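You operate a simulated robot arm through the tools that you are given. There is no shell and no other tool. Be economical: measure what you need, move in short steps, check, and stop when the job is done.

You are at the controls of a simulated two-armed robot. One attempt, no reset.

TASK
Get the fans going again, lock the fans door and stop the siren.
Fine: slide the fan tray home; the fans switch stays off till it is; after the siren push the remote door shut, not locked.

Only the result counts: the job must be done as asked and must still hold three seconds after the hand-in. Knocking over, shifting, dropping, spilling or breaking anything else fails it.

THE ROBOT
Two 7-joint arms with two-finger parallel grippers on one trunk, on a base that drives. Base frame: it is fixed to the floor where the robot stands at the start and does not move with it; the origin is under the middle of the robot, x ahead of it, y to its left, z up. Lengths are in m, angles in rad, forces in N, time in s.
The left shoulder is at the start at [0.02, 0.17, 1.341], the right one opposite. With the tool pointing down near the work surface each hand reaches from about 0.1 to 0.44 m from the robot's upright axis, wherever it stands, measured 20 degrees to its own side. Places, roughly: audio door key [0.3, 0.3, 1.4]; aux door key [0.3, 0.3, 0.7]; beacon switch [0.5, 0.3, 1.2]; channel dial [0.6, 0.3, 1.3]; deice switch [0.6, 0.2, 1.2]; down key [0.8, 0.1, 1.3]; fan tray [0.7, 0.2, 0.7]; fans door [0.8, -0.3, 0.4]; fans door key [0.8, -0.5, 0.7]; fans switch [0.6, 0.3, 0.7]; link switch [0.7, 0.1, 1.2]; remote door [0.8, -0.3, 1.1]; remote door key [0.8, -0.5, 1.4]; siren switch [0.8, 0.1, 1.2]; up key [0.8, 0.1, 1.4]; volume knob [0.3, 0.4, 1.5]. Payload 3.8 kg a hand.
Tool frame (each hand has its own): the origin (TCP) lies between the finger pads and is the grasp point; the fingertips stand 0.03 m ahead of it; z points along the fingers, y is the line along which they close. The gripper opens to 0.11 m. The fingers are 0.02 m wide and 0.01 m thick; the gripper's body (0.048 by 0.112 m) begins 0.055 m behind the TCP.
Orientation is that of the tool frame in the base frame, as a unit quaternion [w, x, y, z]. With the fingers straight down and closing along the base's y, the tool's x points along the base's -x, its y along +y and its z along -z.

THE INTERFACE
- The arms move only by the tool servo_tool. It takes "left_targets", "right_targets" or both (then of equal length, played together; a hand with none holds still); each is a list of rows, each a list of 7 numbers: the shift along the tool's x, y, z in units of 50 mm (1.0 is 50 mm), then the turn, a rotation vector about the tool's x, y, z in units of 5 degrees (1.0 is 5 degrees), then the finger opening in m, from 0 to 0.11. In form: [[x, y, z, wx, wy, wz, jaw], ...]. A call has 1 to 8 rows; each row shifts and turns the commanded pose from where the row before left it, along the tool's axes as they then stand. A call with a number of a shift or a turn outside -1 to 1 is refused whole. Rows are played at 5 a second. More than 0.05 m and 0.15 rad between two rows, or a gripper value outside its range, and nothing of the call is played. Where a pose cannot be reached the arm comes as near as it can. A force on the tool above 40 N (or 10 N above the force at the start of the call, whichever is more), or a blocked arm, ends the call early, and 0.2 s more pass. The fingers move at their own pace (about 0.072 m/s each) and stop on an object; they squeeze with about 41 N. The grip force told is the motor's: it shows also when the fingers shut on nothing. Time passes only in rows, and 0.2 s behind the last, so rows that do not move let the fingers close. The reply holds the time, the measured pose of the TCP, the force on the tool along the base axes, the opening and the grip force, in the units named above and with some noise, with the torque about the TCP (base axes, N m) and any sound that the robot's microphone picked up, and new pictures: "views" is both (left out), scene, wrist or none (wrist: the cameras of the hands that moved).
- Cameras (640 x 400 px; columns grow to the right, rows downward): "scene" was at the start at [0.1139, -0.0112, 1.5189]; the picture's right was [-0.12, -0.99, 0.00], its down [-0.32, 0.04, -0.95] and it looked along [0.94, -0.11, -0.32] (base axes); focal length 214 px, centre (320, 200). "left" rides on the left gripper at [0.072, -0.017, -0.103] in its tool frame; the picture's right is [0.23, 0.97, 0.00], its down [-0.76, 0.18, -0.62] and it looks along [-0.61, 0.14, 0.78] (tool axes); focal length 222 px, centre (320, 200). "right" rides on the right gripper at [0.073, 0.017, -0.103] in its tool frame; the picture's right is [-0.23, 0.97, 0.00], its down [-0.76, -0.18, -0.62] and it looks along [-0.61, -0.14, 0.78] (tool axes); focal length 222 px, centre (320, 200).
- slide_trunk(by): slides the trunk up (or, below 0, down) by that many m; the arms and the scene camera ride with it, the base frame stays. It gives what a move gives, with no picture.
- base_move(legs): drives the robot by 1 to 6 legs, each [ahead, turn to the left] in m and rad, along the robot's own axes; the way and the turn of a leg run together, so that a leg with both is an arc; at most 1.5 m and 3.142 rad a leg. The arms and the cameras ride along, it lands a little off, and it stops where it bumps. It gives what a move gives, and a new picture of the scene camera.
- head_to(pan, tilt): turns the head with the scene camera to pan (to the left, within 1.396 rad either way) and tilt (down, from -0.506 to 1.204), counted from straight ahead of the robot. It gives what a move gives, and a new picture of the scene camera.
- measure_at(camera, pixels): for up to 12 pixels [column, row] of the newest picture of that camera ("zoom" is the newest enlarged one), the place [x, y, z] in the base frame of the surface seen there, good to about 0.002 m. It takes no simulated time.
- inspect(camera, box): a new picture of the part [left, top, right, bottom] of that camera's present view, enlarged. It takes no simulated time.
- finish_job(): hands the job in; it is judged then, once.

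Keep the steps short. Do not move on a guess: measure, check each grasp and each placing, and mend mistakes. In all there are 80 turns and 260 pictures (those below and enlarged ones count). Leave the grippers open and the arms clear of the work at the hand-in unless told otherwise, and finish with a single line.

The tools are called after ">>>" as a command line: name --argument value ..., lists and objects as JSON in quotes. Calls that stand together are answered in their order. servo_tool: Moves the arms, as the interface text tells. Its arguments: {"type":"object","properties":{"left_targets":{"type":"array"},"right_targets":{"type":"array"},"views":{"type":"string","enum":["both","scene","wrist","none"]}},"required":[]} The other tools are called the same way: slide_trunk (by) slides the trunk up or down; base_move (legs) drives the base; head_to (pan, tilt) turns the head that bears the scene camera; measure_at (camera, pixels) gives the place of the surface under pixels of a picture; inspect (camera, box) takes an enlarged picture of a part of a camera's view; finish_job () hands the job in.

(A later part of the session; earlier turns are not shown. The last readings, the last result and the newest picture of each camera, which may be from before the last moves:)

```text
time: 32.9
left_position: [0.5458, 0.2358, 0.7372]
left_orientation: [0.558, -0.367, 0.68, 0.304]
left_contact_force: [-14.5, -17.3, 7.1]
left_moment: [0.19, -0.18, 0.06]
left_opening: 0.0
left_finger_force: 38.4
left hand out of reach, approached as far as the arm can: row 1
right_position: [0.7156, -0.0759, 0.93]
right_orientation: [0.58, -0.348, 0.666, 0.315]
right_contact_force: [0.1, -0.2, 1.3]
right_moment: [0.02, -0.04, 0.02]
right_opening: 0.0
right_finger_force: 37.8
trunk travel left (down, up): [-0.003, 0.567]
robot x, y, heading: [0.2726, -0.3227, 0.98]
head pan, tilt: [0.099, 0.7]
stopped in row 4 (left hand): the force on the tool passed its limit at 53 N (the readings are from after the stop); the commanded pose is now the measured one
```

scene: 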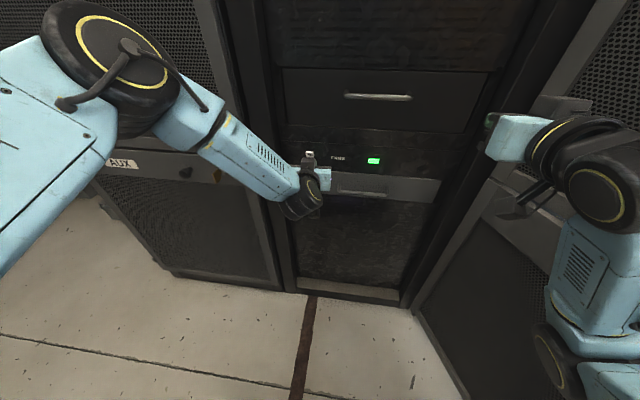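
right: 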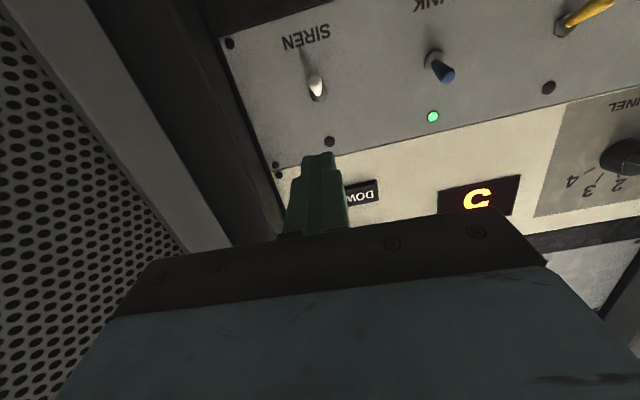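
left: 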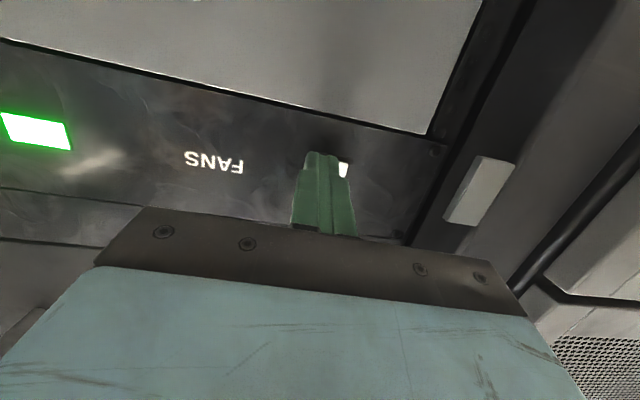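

The green fans lamp is lit. Withdraw the left hand and confirm the lamp stays.

>>> servo_tool --left_targets '[[0, 0, -0.9, 0, 0, 0, 0], [0, 0, -0.9, 0, 0, 0, 0], [0, 0, -0.9, 0, 0, 0, 0], [0, 0, -0.6, 0, 0, 0, 0]]' --right_targets '[[0, 0, 0, 0, 0, 0, 0], [-0.2, 0, -0.6, 0, 0, 0, 0], [-0.2, 0, -0.6, 0, 0, 0, 0], [0, 0, 0, 0, 0, 0, 0]]' --views "scene"

>>> inspect --camera "scene" --box '[260, 130, 460, 255]'

```text
time: 33.9
left_position: [0.4565, 0.1011, 0.7699]
left_orientation: [0.557, -0.368, 0.679, 0.305]
left_contact_force: [-0.7, -0.5, -0.2]
left_moment: [0.03, -0.01, 0.02]
left_opening: 0.0
left_finger_force: 37.8
right_position: [0.7102, -0.0843, 0.9719]
right_orientation: [0.579, -0.347, 0.667, 0.314]
right_contact_force: [-0.5, -0.3, -0.8]
right_moment: [0.02, 0.02, 0.01]
right_opening: 0.0
right_finger_force: 37.7
right hand out of reach, approached as far as the arm can: row 2, 3
trunk travel left (down, up): [-0.003, 0.567]
robot x, y, heading: [0.2736, -0.3236, 0.989]
head pan, tilt: [0.099, 0.7]
```

scene: 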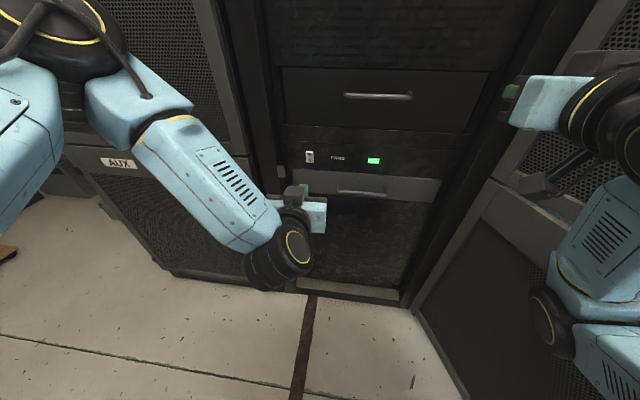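

```text
3.20 times, centred on (360, 192) of scene
```

zoom: 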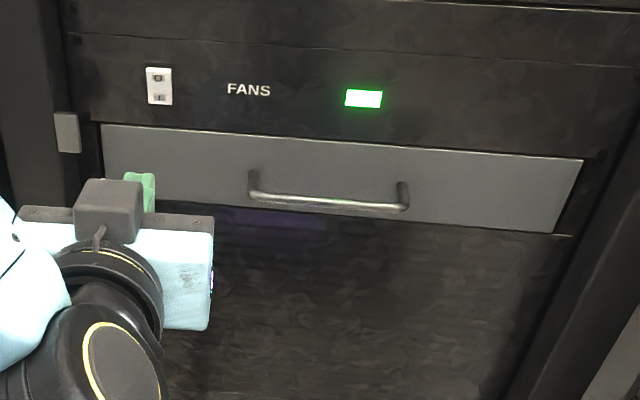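

Fans lamp stays lit. Now the fans door: I'll reverse to about (0.17,-0.83), heading 0.6, so that the right hand can hook the door's free edge.

>>> base_move --legs '[[-0.25, 0], [0, 0.7], [-0.3, 0], [0, -1.08]]'

>>> head_to --pan -0.3 --tilt 0.5

```text
time: 41.9
left_position: [0.489, -0.4922, 0.7688]
left_orientation: [0.601, -0.249, 0.731, 0.206]
left_contact_force: [0.5, 0.2, 0.4]
left_moment: [0.0, 0.0, -0.02]
left_opening: 0.0002
left_finger_force: 37.7
right_position: [0.6631, -0.7455, 0.9742]
right_orientation: [0.622, -0.232, 0.714, 0.22]
right_contact_force: [-0.4, 0.5, -0.5]
right_moment: [0.02, -0.04, -0.02]
right_opening: 0.0001
right_finger_force: 37.6
trunk travel left (down, up): [-0.003, 0.567]
robot x, y, heading: [0.1787, -0.8305, 0.649]
head pan, tilt: [0.099, 0.7]
stopped in leg 4: the robot was blocked; the commanded pose is now the measured one
```

scene: 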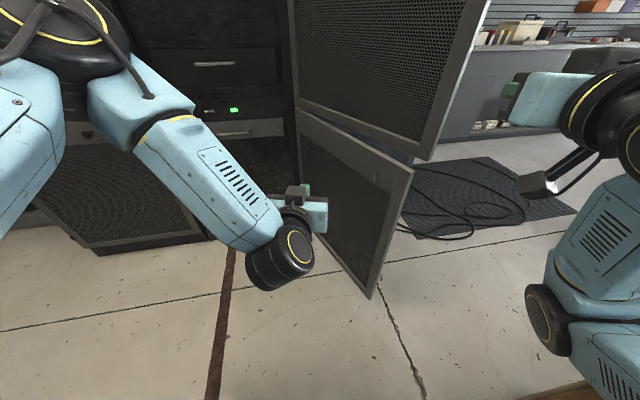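

```text
time: 42.8
left_position: [0.4894, -0.4899, 0.7685]
left_orientation: [0.6, -0.249, 0.732, 0.205]
left_contact_force: [1.2, -0.2, -0.3]
left_moment: [-0.03, -0.02, -0.01]
left_opening: 0.0
left_finger_force: 37.8
right_position: [0.6647, -0.7444, 0.9734]
right_orientation: [0.623, -0.233, 0.714, 0.22]
right_contact_force: [-0.3, -0.1, -0.3]
right_moment: [-0.03, -0.02, -0.03]
right_opening: 0.0
right_finger_force: 37.3
trunk travel left (down, up): [-0.003, 0.567]
robot x, y, heading: [0.1768, -0.8309, 0.652]
head pan, tilt: [-0.3, 0.499]
```

scene: 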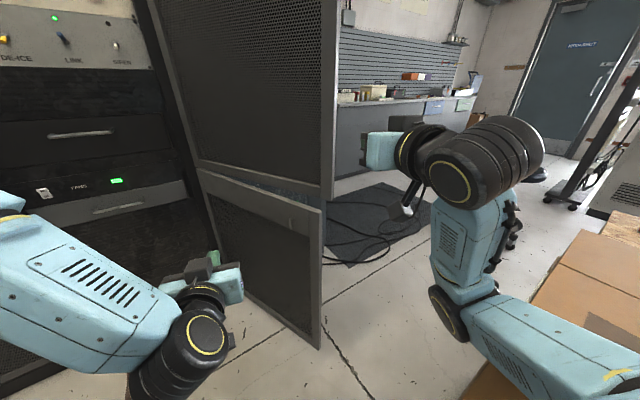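

The last turn was blocked at 0.65 rad. I'll check to the right what touched, and measure the lower door.

>>> measure_at --camera "scene" --pixels '[[318, 345], [321, 220], [318, 208], [332, 195], [336, 100], [210, 175], [242, 280], [240, 262], [200, 180]]'

>>> head_to --pan -1.2 --tilt 0.6

```text
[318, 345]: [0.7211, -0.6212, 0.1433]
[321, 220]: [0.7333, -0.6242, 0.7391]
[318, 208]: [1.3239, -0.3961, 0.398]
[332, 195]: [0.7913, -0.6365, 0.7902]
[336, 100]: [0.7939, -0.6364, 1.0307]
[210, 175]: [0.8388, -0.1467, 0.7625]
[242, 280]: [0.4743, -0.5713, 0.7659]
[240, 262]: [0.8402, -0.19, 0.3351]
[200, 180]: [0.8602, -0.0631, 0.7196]
```

```text
time: 44.0
left_position: [0.4888, -0.4913, 0.7683]
left_orientation: [0.6, -0.25, 0.732, 0.206]
left_contact_force: [0.0, 0.0, 0.4]
left_moment: [-0.02, -0.01, 0.01]
left_opening: 0.0
left_finger_force: 38.0
right_position: [0.6632, -0.7454, 0.9736]
right_orientation: [0.623, -0.233, 0.714, 0.22]
right_contact_force: [0.0, 0.0, -0.6]
right_moment: [0.01, 0.02, 0.0]
right_opening: 0.0001
right_finger_force: 38.0
trunk travel left (down, up): [-0.003, 0.567]
robot x, y, heading: [0.1721, -0.8355, 0.647]
head pan, tilt: [-1.201, 0.6]
```

scene: 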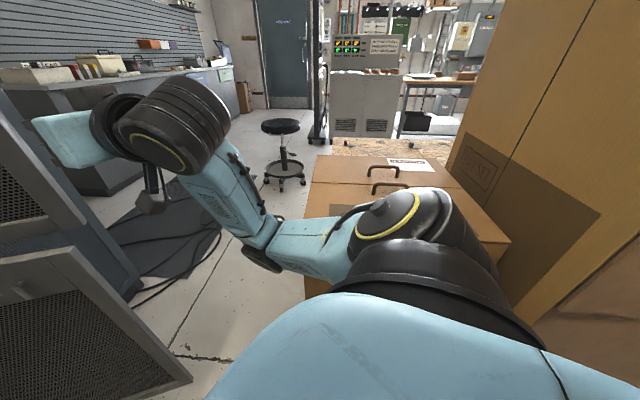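

The upper door was nudged a little further open (harmless); the right elbow is over the small cardboard box. I'll measure whether the boxes are where they were.

>>> measure_at --camera "scene" --pixels '[[305, 215], [315, 160], [508, 240], [480, 215], [520, 300], [450, 165], [405, 215], [440, 215], [306, 290], [260, 225], [500, 130]]'

>>> inspect --camera "scene" --box '[280, 130, 560, 330]'

```text
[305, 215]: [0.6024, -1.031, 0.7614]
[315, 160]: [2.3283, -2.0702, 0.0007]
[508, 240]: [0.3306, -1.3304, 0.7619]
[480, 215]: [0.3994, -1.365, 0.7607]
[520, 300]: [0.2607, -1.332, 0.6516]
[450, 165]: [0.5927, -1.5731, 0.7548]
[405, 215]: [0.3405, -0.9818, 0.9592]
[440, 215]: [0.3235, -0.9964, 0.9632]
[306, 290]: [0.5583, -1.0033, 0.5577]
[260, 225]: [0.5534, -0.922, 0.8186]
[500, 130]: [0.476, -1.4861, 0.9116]
```

```text
2.00 times, centred on (420, 230) of scene
```

zoom: 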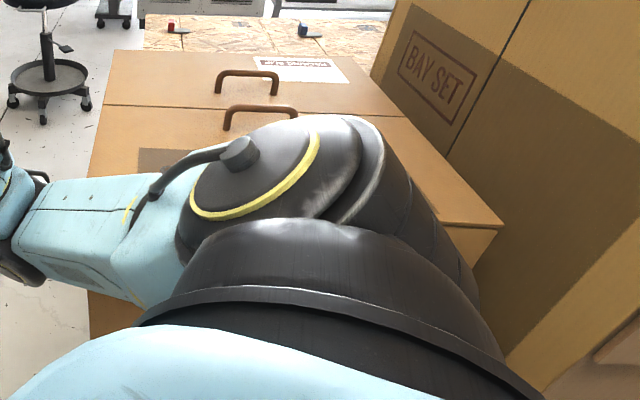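

Boxes haven't moved; the right elbow is next to the box corner. I'll shift the base ~0.14 m to the left, away from the boxes, keeping the heading.

>>> base_move --legs '[[0, 0.75], [0.15, 0], [0, -0.75]]'

>>> head_to --pan -0.65 --tilt 0.6

```text
time: 49.3
left_position: [0.5153, -0.3446, 0.7702]
left_orientation: [0.6, -0.25, 0.731, 0.208]
left_contact_force: [-1.0, 0.4, -0.3]
left_moment: [-0.03, 0.01, 0.0]
left_opening: 0.0
left_finger_force: 37.5
right_position: [0.6886, -0.5978, 0.9752]
right_orientation: [0.624, -0.232, 0.713, 0.22]
right_contact_force: [0.3, -0.1, 0.5]
right_moment: [-0.03, 0.01, -0.02]
right_opening: 0.0
right_finger_force: 37.4
trunk travel left (down, up): [-0.003, 0.567]
robot x, y, heading: [0.2035, -0.6842, 0.653]
head pan, tilt: [-1.201, 0.6]
```

scene: 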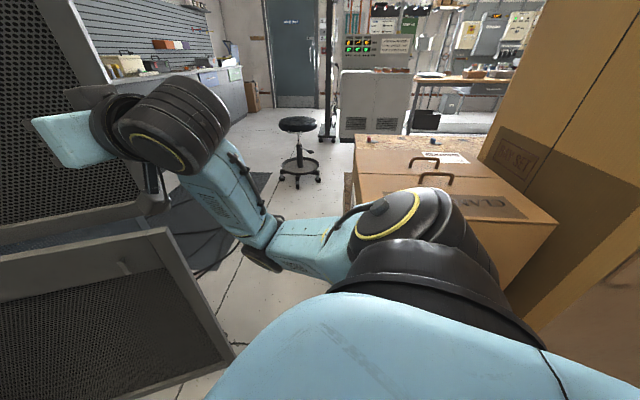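

```text
time: 50.3
left_position: [0.516, -0.3437, 0.7692]
left_orientation: [0.601, -0.248, 0.731, 0.206]
left_contact_force: [-0.4, -0.5, 0.1]
left_moment: [-0.01, -0.01, 0.03]
left_opening: 0.0
left_finger_force: 38.0
right_position: [0.6899, -0.5983, 0.9753]
right_orientation: [0.623, -0.232, 0.713, 0.221]
right_contact_force: [0.3, 0.6, -0.4]
right_moment: [0.01, 0.01, 0.02]
right_opening: 0.0
right_finger_force: 38.1
trunk travel left (down, up): [-0.003, 0.567]
robot x, y, heading: [0.1975, -0.6837, 0.652]
head pan, tilt: [-0.649, 0.6]
```

scene: 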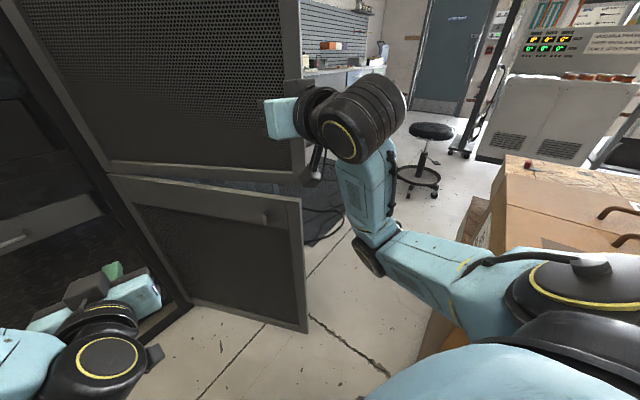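

Now lower the right hand to z≈0.63, drifting right so that it ends just past the lower door's free edge.

>>> servo_tool --right_targets '[[0.9, -0.15, -0.1, 0, 0, 0, 0], [0.9, -0.2, -0.1, 0, 0, 0, 0], [0.9, -0.25, 0, 0, 0, 0, 0], [0.9, -0.3, 0, 0, 0, 0, 0]]' --views "scene"

```text
time: 51.3
left_position: [0.5147, -0.344, 0.7693]
left_orientation: [0.601, -0.249, 0.73, 0.208]
left_contact_force: [0.0, 0.5, -0.7]
left_moment: [0.03, 0.0, 0.0]
left_opening: 0.0
left_finger_force: 37.7
right_position: [0.7178, -0.6248, 0.8026]
right_orientation: [0.624, -0.232, 0.713, 0.221]
right_contact_force: [0.7, -0.2, 1.0]
right_moment: [-0.02, 0.01, 0.0]
right_opening: 0.0001
right_finger_force: 37.7
right hand out of reach, approached as far as the arm can: row 1, 2
trunk travel left (down, up): [-0.003, 0.567]
robot x, y, heading: [0.2027, -0.6795, 0.651]
head pan, tilt: [-0.649, 0.6]
```

scene: 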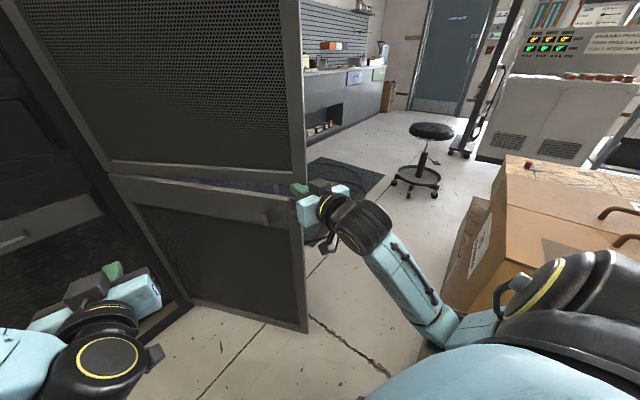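

>>> servo_tool --right_targets '[[0, -0.7, -0.4, 0, 0, 0, 0], [0, -0.7, -0.4, 0, 0, 0, 0], [0.8, -0.1, 0, 0, 0, 0, 0], [0.9, 0, 0, 0, 0, 0, 0], [0.9, 0, 0, 0, 0, 0, 0], [0.9, 0, 0, 0, 0, 0, 0]]' --views "both"

```text
time: 52.7
left_position: [0.5155, -0.3439, 0.7695]
left_orientation: [0.601, -0.248, 0.731, 0.206]
left_contact_force: [-0.6, 0.0, 0.4]
left_moment: [0.04, 0.02, 0.03]
left_opening: 0.0
left_finger_force: 38.3
right_position: [0.7266, -0.7172, 0.6283]
right_orientation: [0.623, -0.233, 0.713, 0.221]
right_contact_force: [-0.6, 0.1, -0.3]
right_moment: [-0.02, 0.05, -0.01]
right_opening: 0.0
right_finger_force: 37.8
right hand out of reach, approached as far as the arm can: row 1, 2
trunk travel left (down, up): [-0.003, 0.567]
robot x, y, heading: [0.1988, -0.681, 0.658]
head pan, tilt: [-0.649, 0.6]
```

scene: 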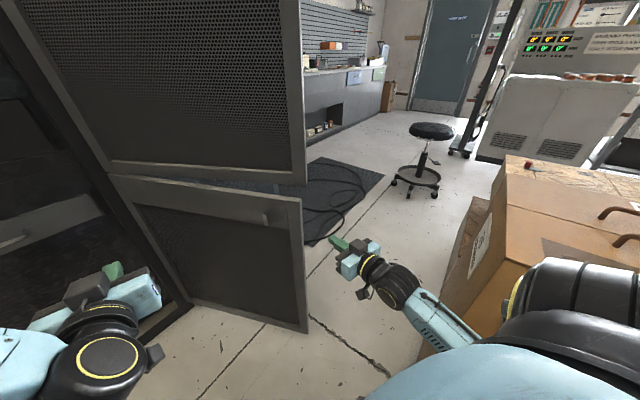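
right: 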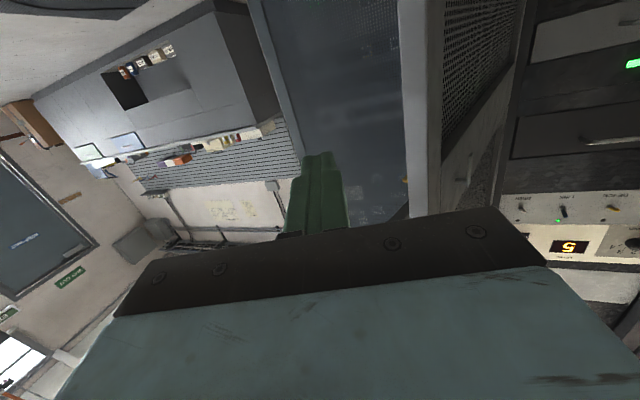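

Hand is right of the free edge at z 0.63. Yaw left 15° and go forward 85 mm so the fingers pass behind the edge.

>>> servo_tool --right_targets '[[0, 0, 0, -1, 0, 0, 0], [0, 0, 0, -1, 0, 0, 0], [0, 0, 0, -1, 0, 0, 0], [0, 0, 0.85, 0, 0, 0, 0], [0, 0, 0.85, 0, 0, 0, 0]]' --views "both"

```text
time: 53.9
left_position: [0.5031, -0.3427, 0.7734]
left_orientation: [0.606, -0.252, 0.727, 0.203]
left_contact_force: [-0.1, 0.0, -0.6]
left_moment: [-0.01, 0.01, -0.01]
left_opening: 0.0
left_finger_force: 37.4
right_position: [0.7628, -0.6522, 0.6153]
right_orientation: [0.583, -0.311, 0.683, 0.309]
right_contact_force: [0.7, 0.6, 0.5]
right_moment: [-0.01, 0.01, 0.01]
right_opening: 0.0001
right_finger_force: 37.2
trunk travel left (down, up): [-0.003, 0.567]
robot x, y, heading: [0.201, -0.682, 0.644]
head pan, tilt: [-0.649, 0.6]
```

scene: 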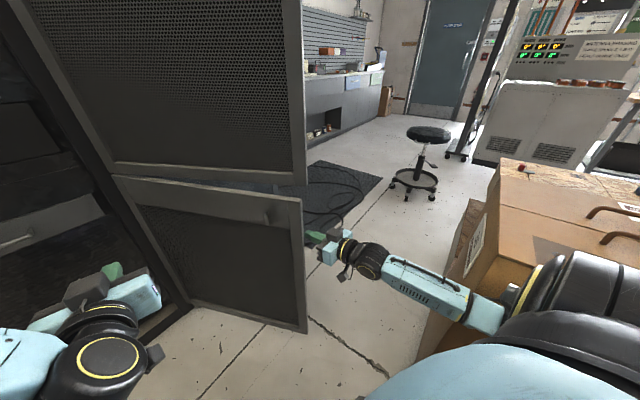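
right: 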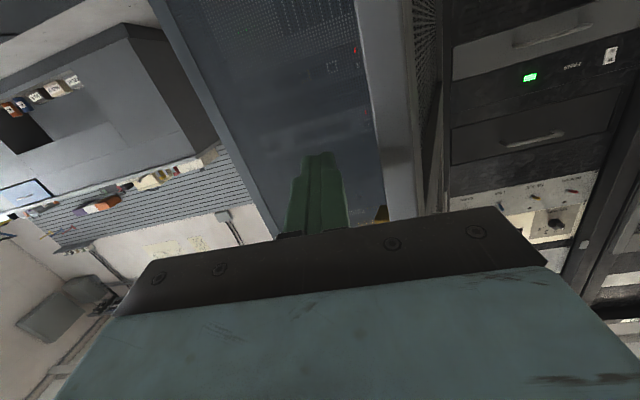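

Fingertips are just behind the edge. A little further forward, then drag left along the door's arc.

>>> servo_tool --right_targets '[[0, 0, 0.4, 0, 0, 0, 0], [0, 0.8, -0.34, 0, 0, 0, 0], [0, 0.85, -0.3, 0, 0, 0, 0], [0, 0.87, -0.22, 0, 0, 0, 0], [0, 0.88, -0.15, 0, 0, 0, 0]]' --views "both"

```text
time: 55.1
left_position: [0.5145, -0.3425, 0.7696]
left_orientation: [0.6, -0.249, 0.731, 0.207]
left_contact_force: [-0.5, 0.3, -0.6]
left_moment: [0.01, -0.02, 0.01]
left_opening: 0.0
left_finger_force: 37.5
right_position: [0.6252, -0.5685, 0.6291]
right_orientation: [0.587, -0.312, 0.678, 0.312]
right_contact_force: [-1.0, 0.4, 1.2]
right_moment: [0.02, -0.01, 0.03]
right_opening: 0.0
right_finger_force: 37.7
trunk travel left (down, up): [-0.003, 0.567]
robot x, y, heading: [0.1992, -0.6852, 0.649]
head pan, tilt: [-0.649, 0.6]
```

scene: 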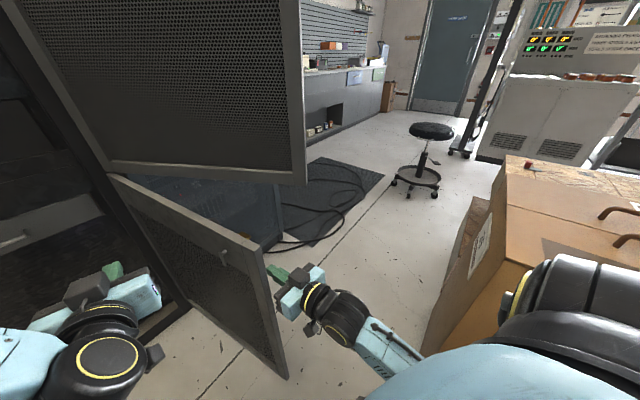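
right: 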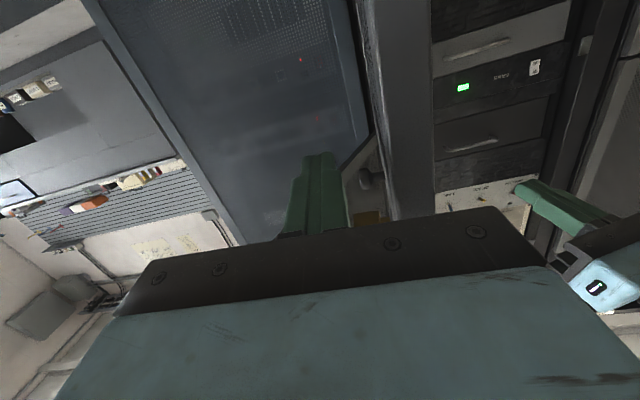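

Door follows the hook. The left hand lies in the door's sweep, so I'll raise it above the lower door first.

>>> servo_tool --left_targets '[[-0.95, 0, -0.1, 0, 0, 0, 0], [-0.95, 0.2, -0.1, 0, 0, 0, 0], [-0.95, 0.2, -0.1, 0, 0, 0, 0], [-0.95, 0.2, -0.1, 0, 0, 0, 0], [-0.95, 0.2, -0.1, 0, 0, 0, 0], [-0.95, 0.2, -0.1, 0, 0, 0, 0]]' --right_targets '[[0, 0, 0, 0, 0, 0, 0], [0, 0, 0, 0, 0, 0, 0], [0, 0, 0, 0, 0, 0, 0], [0, 0, 0, 0, 0, 0, 0], [0, 0, 0, 0, 0, 0, 0], [0, 0, 0, 0, 0, 0, 0]]' --views "none"

>>> head_to --pan -0.1 --tilt 0.7

>>> measure_at --camera "scene" --pixels '[[320, 200]]'

```text
time: 56.5
left_position: [0.5065, -0.2911, 1.0545]
left_orientation: [0.6, -0.249, 0.731, 0.207]
left_contact_force: [0.2, -0.6, 0.3]
left_moment: [-0.02, -0.01, 0.01]
left_opening: 0.0
left_finger_force: 37.1
right_position: [0.6257, -0.5686, 0.6296]
right_orientation: [0.587, -0.312, 0.678, 0.312]
right_contact_force: [0.8, 0.3, 0.1]
right_moment: [0.01, -0.02, 0.02]
right_opening: 0.0001
right_finger_force: 37.6
trunk travel left (down, up): [-0.003, 0.567]
robot x, y, heading: [0.1967, -0.6838, 0.651]
head pan, tilt: [-0.649, 0.6]
```

```text
time: 57.5
left_position: [0.5062, -0.29, 1.0527]
left_orientation: [0.601, -0.249, 0.731, 0.208]
left_contact_force: [-0.2, 0.4, -0.1]
left_moment: [0.02, -0.01, 0.01]
left_opening: 0.0001
left_finger_force: 37.8
right_position: [0.6264, -0.5691, 0.6301]
right_orientation: [0.587, -0.313, 0.678, 0.313]
right_contact_force: [0.2, 0.4, -0.2]
right_moment: [0.0, -0.02, 0.02]
right_opening: 0.0
right_finger_force: 37.8
trunk travel left (down, up): [-0.003, 0.567]
robot x, y, heading: [0.2013, -0.686, 0.652]
head pan, tilt: [-0.099, 0.7]
```

scene: 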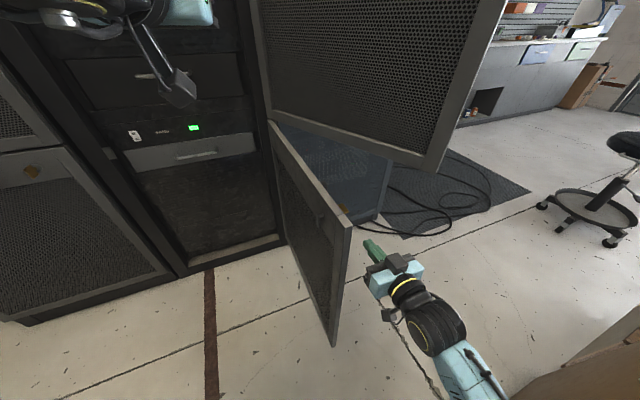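

```text
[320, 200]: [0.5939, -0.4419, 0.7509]
```

Continue dragging along the arc.

>>> servo_tool --right_targets '[[0, 0.88, -0.2, 0, 0, 0, 0], [0, 0.9, -0.12, 0, 0, 0, 0], [0, 0.9, -0.04, 0, 0, 0, 0], [0, 0.9, 0, 0, 0, 0, 0], [0, 0.9, 0.06, 0, 0, 0, 0]]' --views "scene"

```text
time: 58.7
left_position: [0.5067, -0.2918, 1.0528]
left_orientation: [0.6, -0.249, 0.731, 0.208]
left_contact_force: [0.3, -0.8, -0.5]
left_moment: [-0.01, -0.01, -0.01]
left_opening: 0.0
left_finger_force: 37.3
right_position: [0.5038, -0.4995, 0.6117]
right_orientation: [0.629, -0.371, 0.644, 0.229]
right_contact_force: [-0.1, -0.1, 0.0]
right_moment: [-0.01, -0.02, 0.01]
right_opening: 0.0
right_finger_force: 37.8
trunk travel left (down, up): [-0.003, 0.567]
robot x, y, heading: [0.201, -0.6843, 0.65]
head pan, tilt: [-0.099, 0.7]
stopped in row 5 (right hand): the arm was blocked; the commanded pose is now the measured one
```

scene: 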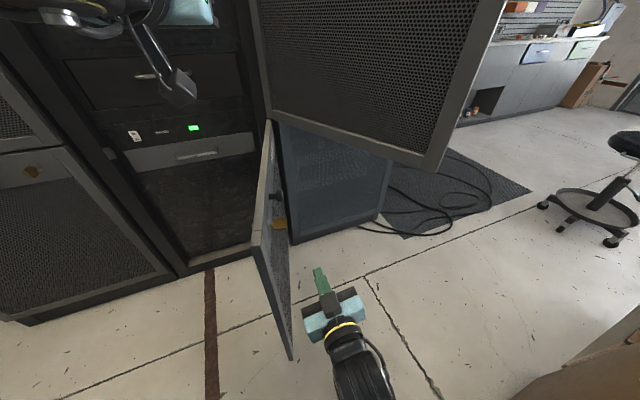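

>>> measure_at --camera "scene" --pixels '[[292, 355], [283, 260], [280, 225], [268, 130], [265, 250], [276, 200], [281, 223]]'

>>> inspect --camera "scene" --box '[230, 110, 390, 370]'

```text
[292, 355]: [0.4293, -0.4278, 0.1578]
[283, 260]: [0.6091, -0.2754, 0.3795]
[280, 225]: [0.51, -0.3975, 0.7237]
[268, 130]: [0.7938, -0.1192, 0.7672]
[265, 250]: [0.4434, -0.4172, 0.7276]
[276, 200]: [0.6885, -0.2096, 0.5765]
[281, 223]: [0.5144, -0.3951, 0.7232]
```

```text
1.54 times, centred on (310, 240) of scene
```

zoom: 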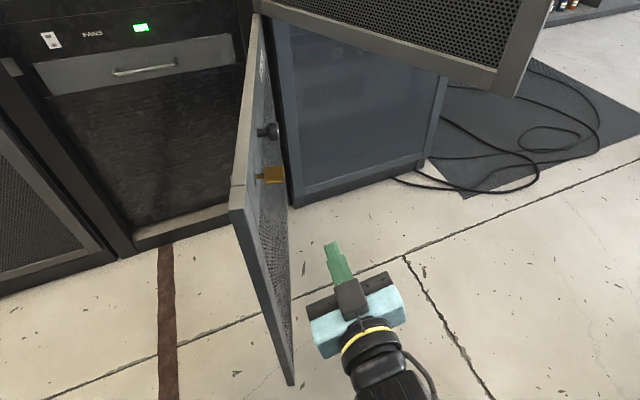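

Door is at ~221°, 77° to go; its outer face with the key is now visible. I'll move the right hand 0.1 m forward along the outer face, then turn the base left so the hand sweeps the door on.

>>> servo_tool --right_targets '[[0, 0, 0.9, 0, 0, 0, 0], [0, 0, 0.9, 0, 0, 0, 0]]' --views "none"

>>> base_move --legs '[[0, 0.5]]'

```text
time: 59.3
left_position: [0.5078, -0.2917, 1.0543]
left_orientation: [0.601, -0.247, 0.731, 0.208]
left_contact_force: [0.0, -0.2, 0.6]
left_moment: [-0.02, -0.01, -0.02]
left_opening: 0.0
left_finger_force: 37.4
right_position: [0.5572, -0.4303, 0.5984]
right_orientation: [0.627, -0.373, 0.645, 0.228]
right_contact_force: [-0.3, -0.2, -0.5]
right_moment: [-0.02, 0.0, 0.01]
right_opening: 0.0
right_finger_force: 37.5
trunk travel left (down, up): [-0.003, 0.567]
robot x, y, heading: [0.201, -0.6842, 0.651]
head pan, tilt: [-0.099, 0.7]
```

```text
time: 61.1
left_position: [0.2837, -0.1929, 1.054]
left_orientation: [0.529, -0.422, 0.648, 0.349]
left_contact_force: [-0.4, 0.1, 1.0]
left_moment: [0.0, 0.01, -0.05]
left_opening: 0.0002
left_finger_force: 37.7
right_position: [0.3945, -0.2903, 0.5994]
right_orientation: [0.55, -0.521, 0.533, 0.377]
right_contact_force: [-0.4, 0.7, -0.4]
right_moment: [-0.01, 0.0, -0.02]
right_opening: 0.0
right_finger_force: 38.1
trunk travel left (down, up): [-0.003, 0.567]
robot x, y, heading: [0.2026, -0.6828, 1.148]
head pan, tilt: [-0.099, 0.7]
```

scene: 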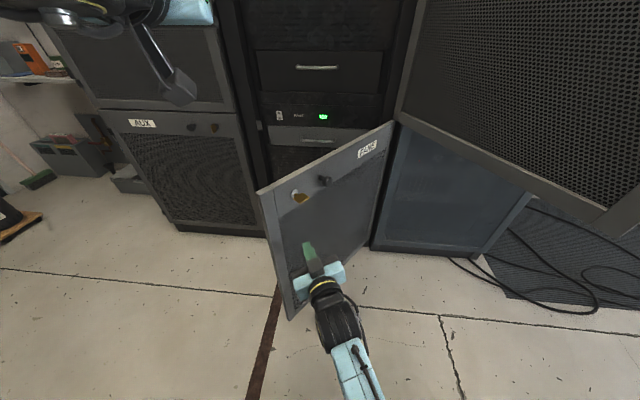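

Door is now at ~200° with its outer face before the hand. Drive forward 0.22 m to push it with the fingertips.

>>> base_move --legs '[[0.22, 0.0]]'

```text
time: 62.8
left_position: [0.3728, 0.0074, 1.0527]
left_orientation: [0.531, -0.421, 0.647, 0.35]
left_contact_force: [-0.6, 0.3, 0.1]
left_moment: [-0.01, 0.0, -0.01]
left_opening: 0.0
left_finger_force: 38.0
right_position: [0.4841, -0.0904, 0.5984]
right_orientation: [0.551, -0.52, 0.533, 0.376]
right_contact_force: [-0.3, 0.3, 0.5]
right_moment: [0.01, 0.01, -0.02]
right_opening: 0.0001
right_finger_force: 38.0
trunk travel left (down, up): [-0.003, 0.567]
robot x, y, heading: [0.2949, -0.4852, 1.146]
head pan, tilt: [-0.099, 0.7]
```

scene: 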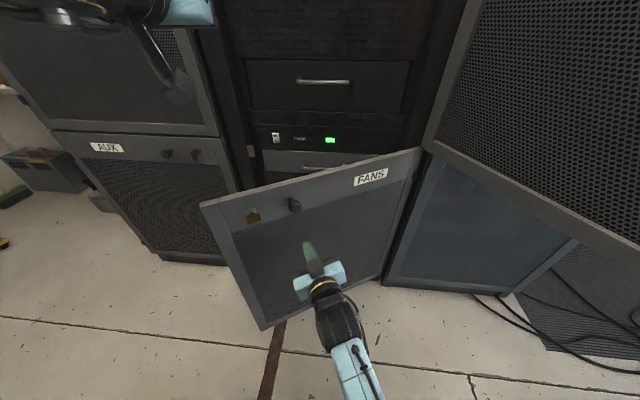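

Push on with the arm.

>>> servo_tool --right_targets '[[-0.1, 0.05, 0.9, 0, 0, 0, 0], [-0.1, 0.05, 0.9, 0, 0, 0, 0], [-0.1, 0.05, 0.9, 0, 0, 0, 0], [-0.1, 0.05, 0.9, 0, 0, 0, 0], [-0.1, 0.05, 0.8, 0, 0, 0, 0]]' --views "scene"

```text
time: 64.2
left_position: [0.3733, 0.0075, 1.0537]
left_orientation: [0.531, -0.422, 0.647, 0.349]
left_contact_force: [-0.9, -0.1, 0.4]
left_moment: [0.0, 0.0, 0.01]
left_opening: 0.0
left_finger_force: 38.0
right_position: [0.5471, 0.1141, 0.5618]
right_orientation: [0.556, -0.534, 0.538, 0.34]
right_contact_force: [0.4, -0.2, 0.2]
right_moment: [-0.01, 0.02, -0.02]
right_opening: 0.0001
right_finger_force: 37.2
trunk travel left (down, up): [-0.003, 0.567]
robot x, y, heading: [0.2931, -0.4853, 1.151]
head pan, tilt: [-0.099, 0.7]
stopped in row 5 (right hand): the arm was blocked; the commanded pose is now the measured one
```

scene: 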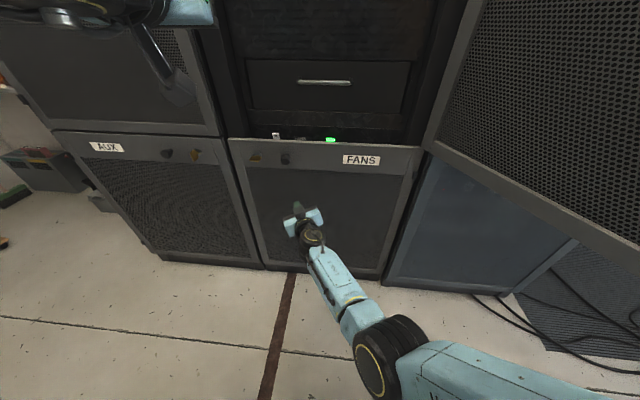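

The door looks closed (flush with the aux door). Zoom on the key and compare with the neighbours.

>>> inspect --camera "scene" --box '[220, 130, 320, 192]'

>>> inspect --camera "scene" --box '[140, 130, 320, 200]'

>>> measure_at --camera "scene" --pixels '[[238, 200], [210, 145], [236, 150], [411, 200], [255, 157], [252, 158], [258, 157], [272, 155], [286, 158], [196, 155], [166, 153], [185, 145]]'

```text
6.40 times, centred on (270, 161) of scene
```

zoom: 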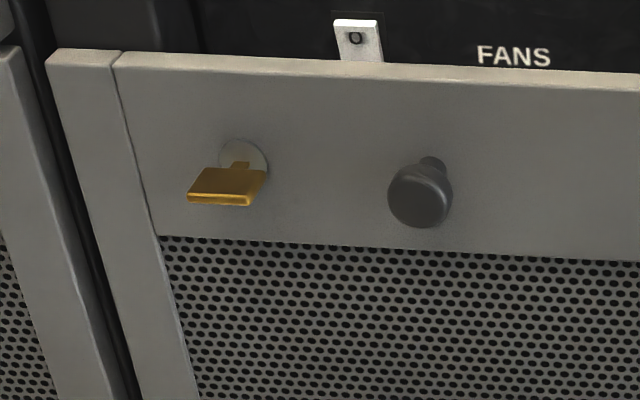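

```text
3.56 times, centred on (230, 165) of scene
```

zoom: 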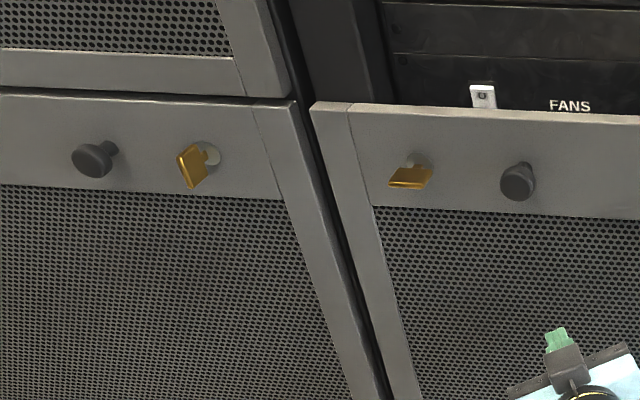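

```text
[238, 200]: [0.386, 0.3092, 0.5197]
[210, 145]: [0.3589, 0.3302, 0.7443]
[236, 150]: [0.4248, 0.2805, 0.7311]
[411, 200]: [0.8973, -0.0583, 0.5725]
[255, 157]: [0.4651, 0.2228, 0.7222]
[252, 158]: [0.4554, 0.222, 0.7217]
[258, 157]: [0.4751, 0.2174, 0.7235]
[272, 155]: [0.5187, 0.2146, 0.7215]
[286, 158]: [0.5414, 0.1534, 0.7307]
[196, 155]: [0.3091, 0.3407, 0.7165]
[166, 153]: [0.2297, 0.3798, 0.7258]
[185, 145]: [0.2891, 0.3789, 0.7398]
```

The fans door is flush (plane matches the aux door). Its key bow lies horizontal at ~[0.465,0.222,0.722]; the aux key (locked) stands upright, so a clockwise quarter turn should lock. Retract the right hand, then reposition the base for the left hand.

>>> servo_tool --right_targets '[[0, 0, -0.9, 0, 0, 0, 0], [0, 0, -0.9, 0, 0, 0, 0], [0, 0, -0.9, 0, 0, 0, 0], [0, 0, -0.9, 0, 0, 0, 0]]' --views "none"

>>> base_move --legs '[[0, 0.86], [0.146, 0], [0, -1.06]]'

>>> head_to --pan 0.15 --tilt 0.6

```text
time: 65.2
left_position: [0.3713, 0.0078, 1.0534]
left_orientation: [0.531, -0.421, 0.648, 0.348]
left_contact_force: [0.1, 0.9, 0.4]
left_moment: [0.01, 0.0, 0.02]
left_opening: 0.0
left_finger_force: 37.3
right_position: [0.5021, -0.0573, 0.5923]
right_orientation: [0.555, -0.534, 0.537, 0.344]
right_contact_force: [-0.3, 0.0, 0.3]
right_moment: [-0.04, 0.01, -0.01]
right_opening: 0.0
right_finger_force: 37.7
trunk travel left (down, up): [-0.003, 0.567]
robot x, y, heading: [0.2905, -0.4818, 1.147]
head pan, tilt: [-0.099, 0.7]
```

```text
time: 71.5
left_position: [0.402, 0.1166, 1.0524]
left_orientation: [0.562, -0.357, 0.685, 0.296]
left_contact_force: [-0.2, 0.3, 0.0]
left_moment: [-0.01, 0.04, -0.01]
left_opening: 0.0
left_finger_force: 37.4
right_position: [0.5182, 0.0261, 0.5914]
right_orientation: [0.586, -0.479, 0.587, 0.289]
right_contact_force: [0.6, 0.3, -0.4]
right_moment: [0.01, -0.03, 0.01]
right_opening: 0.0001
right_finger_force: 37.6
trunk travel left (down, up): [-0.003, 0.567]
robot x, y, heading: [0.2277, -0.3497, 0.952]
head pan, tilt: [-0.099, 0.7]
```

scene: 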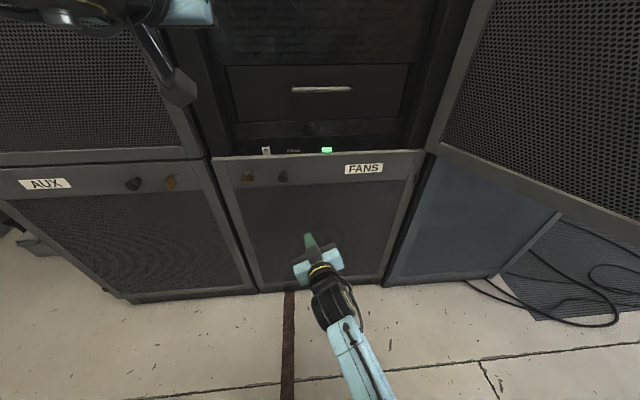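

```text
time: 72.3
left_position: [0.4025, 0.1168, 1.0536]
left_orientation: [0.562, -0.357, 0.685, 0.296]
left_contact_force: [0.6, 0.3, 0.3]
left_moment: [0.0, -0.02, 0.03]
left_opening: 0.0
left_finger_force: 37.4
right_position: [0.5171, 0.0258, 0.591]
right_orientation: [0.586, -0.479, 0.587, 0.288]
right_contact_force: [0.1, 0.1, -0.2]
right_moment: [0.01, -0.04, 0.0]
right_opening: 0.0
right_finger_force: 37.6
trunk travel left (down, up): [-0.003, 0.567]
robot x, y, heading: [0.2299, -0.3505, 0.954]
head pan, tilt: [0.15, 0.6]
```

scene: 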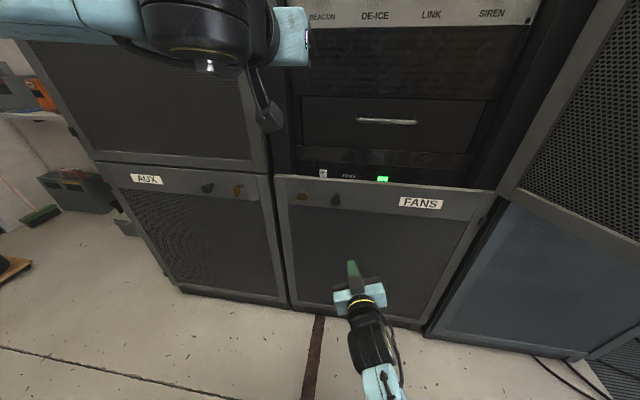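

>>> inspect --camera "scene" --box '[285, 180, 345, 218]'

>>> servo_tool --left_targets '[[0.8, 0, 0, 0, -1, 0, 0], [0.8, 0, 0, 0, -1, 0, 0], [0.9, 0, 0, 0, 0, 0, 0.05], [0.9, 0, 0, 0, 0, 0, 0.05], [0.9, 0, 0, 0, 0, 0, 0.05], [0.9, 0, 0, 0, 0, 0, 0.05], [0.9, 0, 0, 0, 0, 0, 0.05], [0.3, 0, 0, 0, 0, 0, 0.05]]' --right_targets '[[0, -0.5, -0.2, 0, 0, 0, 0], [0, -0.5, -0.2, 0, 0, 0, 0], [0, -0.5, -0.2, 0, 0, 0, 0], [0, -0.5, 0, 0, 0, 0, 0], [0, 0, 0, 0, 0, 0, 0], [0, 0, 0, 0, 0, 0, 0], [0, 0, 0, 0, 0, 0, 0], [0, 0, 0, 0, 0, 0, 0]]' --views "scene"

```text
10.53 times, centred on (315, 199) of scene
```

zoom: 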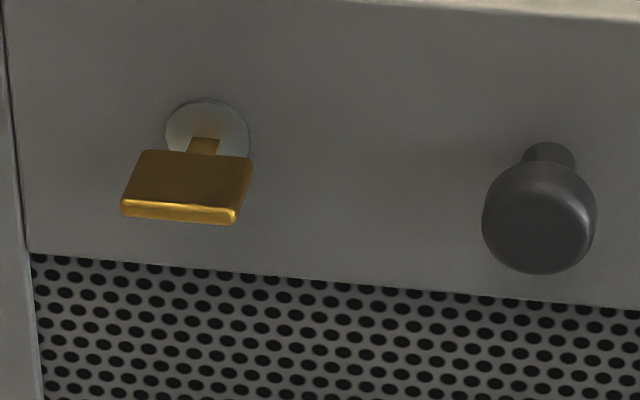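

```text
time: 74.1
left_position: [0.4209, 0.0672, 0.7579]
left_orientation: [0.619, -0.331, 0.633, 0.327]
left_contact_force: [-0.3, 0.6, 0.2]
left_moment: [-0.04, -0.03, 0.0]
left_opening: 0.0501
left_finger_force: 0.0
left hand out of reach, approached as far as the arm can: row 5, 6, 7, 8
right_position: [0.5952, -0.0362, 0.6178]
right_orientation: [0.586, -0.478, 0.587, 0.289]
right_contact_force: [-0.3, 0.2, 0.1]
right_moment: [0.02, 0.02, 0.02]
right_opening: 0.0
right_finger_force: 37.8
trunk travel left (down, up): [-0.003, 0.567]
robot x, y, heading: [0.2329, -0.3492, 0.949]
head pan, tilt: [0.15, 0.6]
```

scene: 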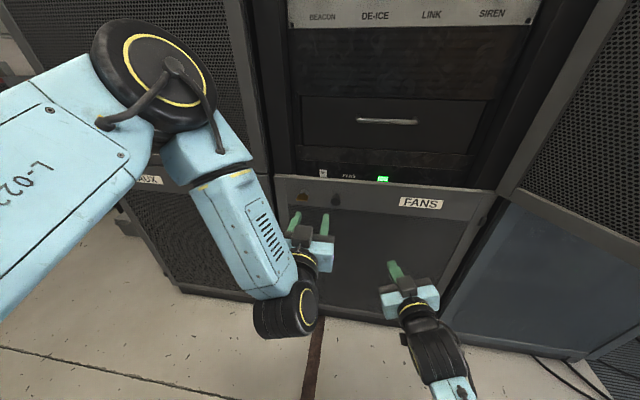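

>>> inspect --camera "scene" --box '[285, 180, 345, 218]'

>>> measure_at --camera "zoom" --pixels '[[180, 213], [130, 208], [232, 218], [185, 180], [200, 145], [180, 118], [235, 125], [205, 105], [145, 160], [245, 165]]'

```text
10.53 times, centred on (315, 199) of scene
```

zoom: 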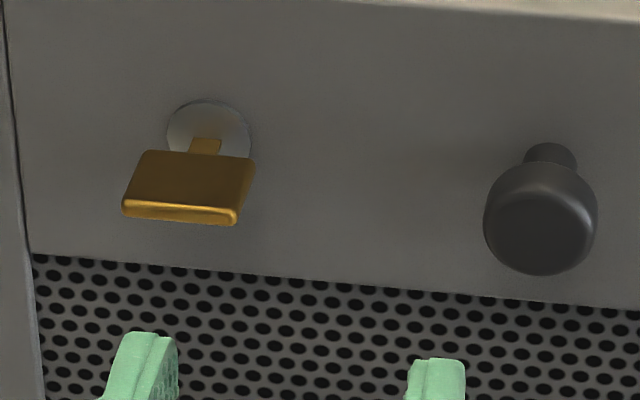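

```text
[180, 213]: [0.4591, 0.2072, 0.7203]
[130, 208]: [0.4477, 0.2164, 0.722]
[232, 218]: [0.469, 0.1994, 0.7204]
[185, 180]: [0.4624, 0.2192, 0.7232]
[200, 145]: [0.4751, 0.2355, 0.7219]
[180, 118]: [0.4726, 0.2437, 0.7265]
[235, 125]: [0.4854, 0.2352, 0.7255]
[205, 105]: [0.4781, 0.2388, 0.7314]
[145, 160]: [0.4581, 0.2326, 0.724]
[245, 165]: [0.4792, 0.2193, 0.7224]
```

Key bow: 27 mm wide, horizontal, centre [0.463,0.215,0.721], axis at u≈0.2495. Roll the left gripper −90° so the fingers close vertically.

>>> servo_tool --left_targets '[[0, 0, 0, 0, 0, -1, 0.05], [0, 0, 0, 0, 0, -1, 0.05], [0, 0, 0, 0, 0, -1, 0.05], [0, 0, 0, 0, 0, -1, 0.05], [0, 0, 0, 0, 0, -1, 0.05], [0, 0, 0, 0, 0, -1, 0.05], [0, 0, 0, 0, 0, -1, 0.05], [0, 0, 0, 0, 0, -1, 0.05]]' --views "none"

>>> servo_tool --left_targets '[[0, 0, 0, 0, 0, -1, 0.05], [0, 0, 0, 0, 0, -1, 0.05], [0, 0, 0, 0, 0, -1, 0.05], [0, 0, 0, 0, 0, -1, 0.05], [0, 0, 0, 0, 0, -1, 0.05], [0, 0, 0, 0, 0, -1, 0.05], [0, 0, 0, 0, 0, -1, 0.05], [0, 0, 0, 0, 0, -1, 0.05]]' --views "scene"

```text
time: 75.9
left_position: [0.4193, 0.0661, 0.758]
left_orientation: [0.693, -0.527, 0.482, 0.093]
left_contact_force: [0.0, 1.2, 0.7]
left_moment: [0.01, 0.0, 0.03]
left_opening: 0.05
left_finger_force: 0.0
right_position: [0.5948, -0.0366, 0.6181]
right_orientation: [0.586, -0.478, 0.587, 0.288]
right_contact_force: [-0.6, 0.2, 0.9]
right_moment: [0.02, 0.0, 0.01]
right_opening: 0.0
right_finger_force: 37.3
trunk travel left (down, up): [-0.003, 0.567]
robot x, y, heading: [0.2267, -0.3526, 0.957]
head pan, tilt: [0.15, 0.6]
```

```text
time: 77.7
left_position: [0.4203, 0.0655, 0.7576]
left_orientation: [0.684, -0.66, 0.273, -0.15]
left_contact_force: [0.0, -0.7, -0.2]
left_moment: [0.01, -0.01, 0.0]
left_opening: 0.05
left_finger_force: 0.1
right_position: [0.5944, -0.0359, 0.6166]
right_orientation: [0.586, -0.479, 0.587, 0.287]
right_contact_force: [0.3, 0.1, 0.6]
right_moment: [-0.02, -0.01, -0.01]
right_opening: 0.0
right_finger_force: 37.8
trunk travel left (down, up): [-0.003, 0.567]
robot x, y, heading: [0.2258, -0.3477, 0.957]
head pan, tilt: [0.15, 0.6]
```

scene: 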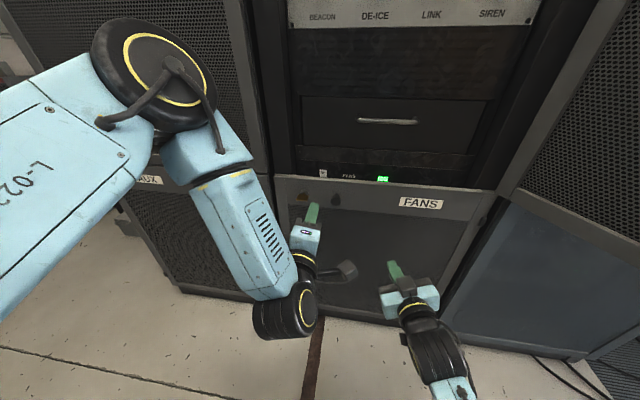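

>>> servo_tool --left_targets '[[0, 0, 0, 0, 0, -1, 0.05], [0, 0, 0, 0, 0, -1, 0.05], [-0.52, 0.37, 0.62, 0, 0, 0, 0.05], [-0.52, 0.37, 0.62, 0, 0, 0, 0.05]]' --views "both"

>>> inspect --camera "scene" --box '[270, 170, 350, 220]'

```text
time: 78.7
left_position: [0.4519, 0.0947, 0.7574]
left_orientation: [-0.668, 0.684, -0.212, 0.205]
left_contact_force: [0.0, -0.1, -0.2]
left_moment: [-0.01, -0.02, 0.02]
left_opening: 0.05
left_finger_force: 0.1
left hand out of reach, approached as far as the arm can: row 3, 4
right_position: [0.5943, -0.037, 0.6171]
right_orientation: [0.585, -0.48, 0.586, 0.289]
right_contact_force: [-0.4, 0.6, 0.1]
right_moment: [-0.02, 0.05, 0.0]
right_opening: 0.0001
right_finger_force: 37.6
trunk travel left (down, up): [-0.003, 0.567]
robot x, y, heading: [0.2283, -0.3486, 0.953]
head pan, tilt: [0.15, 0.6]
```

scene: 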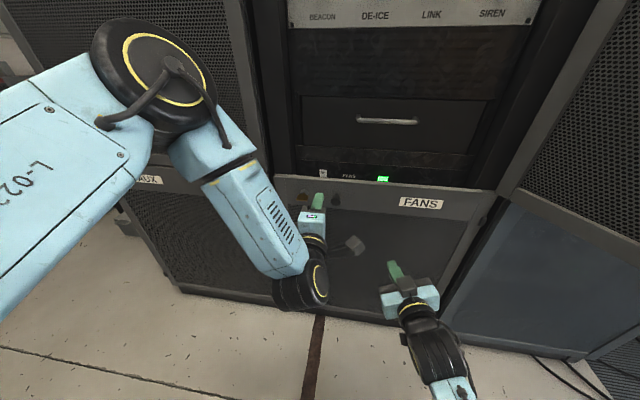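
left: 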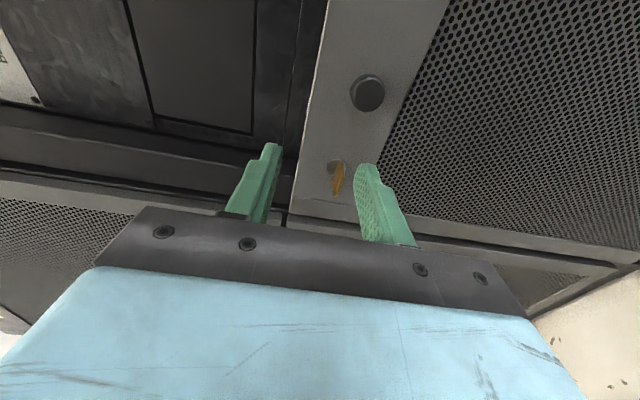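

```text
8.00 times, centred on (310, 195) of scene
```

zoom: 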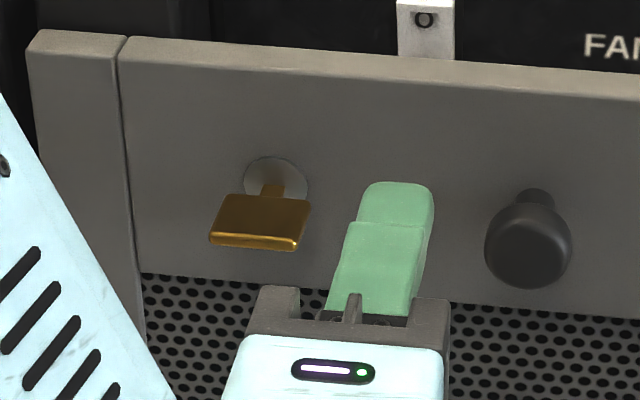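

The left hand can't get lower/left here with a level tool (wrist limit with a folded arm). I'll back the base 0.08 m for a more extended arm and retry.

>>> base_move --legs '[[-0.08, 0.0]]'

>>> servo_tool --left_targets '[[-0.5, 0.35, 0.4, 0, 0, 0, 0.05], [-0.5, 0.35, 0.4, 0, 0, 0, 0.05], [0, 0, 0.8, 0, 0, 0, 0.05], [0, 0, 0.8, 0, 0, 0, 0.05]]' --views "scene"

```text
time: 79.7
left_position: [0.4055, 0.0278, 0.757]
left_orientation: [-0.668, 0.683, -0.212, 0.206]
left_contact_force: [1.1, -0.5, 0.1]
left_moment: [-0.02, -0.01, 0.0]
left_opening: 0.0502
left_finger_force: 0.0
right_position: [0.5492, -0.1022, 0.6176]
right_orientation: [0.586, -0.478, 0.587, 0.288]
right_contact_force: [1.0, -1.1, -0.3]
right_moment: [-0.03, -0.01, -0.02]
right_opening: 0.0
right_finger_force: 37.3
trunk travel left (down, up): [-0.003, 0.567]
robot x, y, heading: [0.1822, -0.4142, 0.95]
head pan, tilt: [0.15, 0.6]
```

scene: 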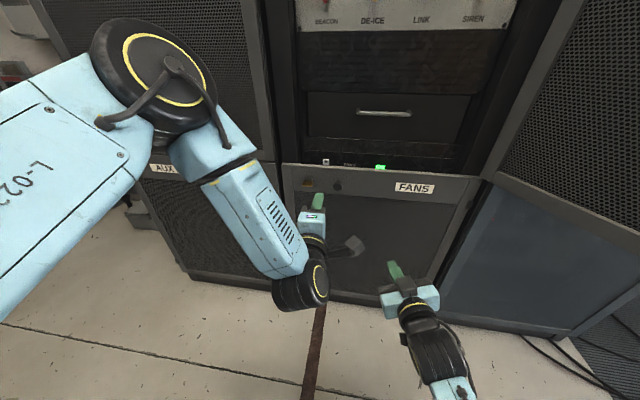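

```text
time: 80.7
left_position: [0.4764, 0.0921, 0.7635]
left_orientation: [-0.667, 0.686, -0.21, 0.202]
left_contact_force: [0.7, 0.3, -0.9]
left_moment: [0.01, 0.01, -0.01]
left_opening: 0.0502
left_finger_force: 0.0
left hand out of reach, approached as far as the arm can: row 1, 2, 3, 4
right_position: [0.5497, -0.1014, 0.6173]
right_orientation: [0.586, -0.479, 0.587, 0.287]
right_contact_force: [0.2, -0.5, 0.5]
right_moment: [-0.01, -0.01, -0.02]
right_opening: 0.0004
right_finger_force: 38.2
trunk travel left (down, up): [-0.003, 0.567]
robot x, y, heading: [0.1874, -0.4136, 0.957]
head pan, tilt: [0.15, 0.6]
```

scene: 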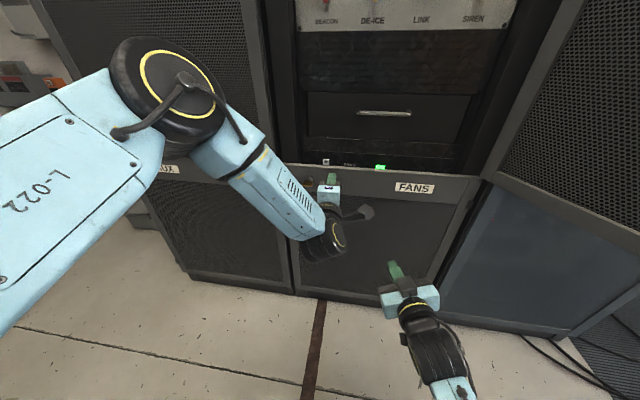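

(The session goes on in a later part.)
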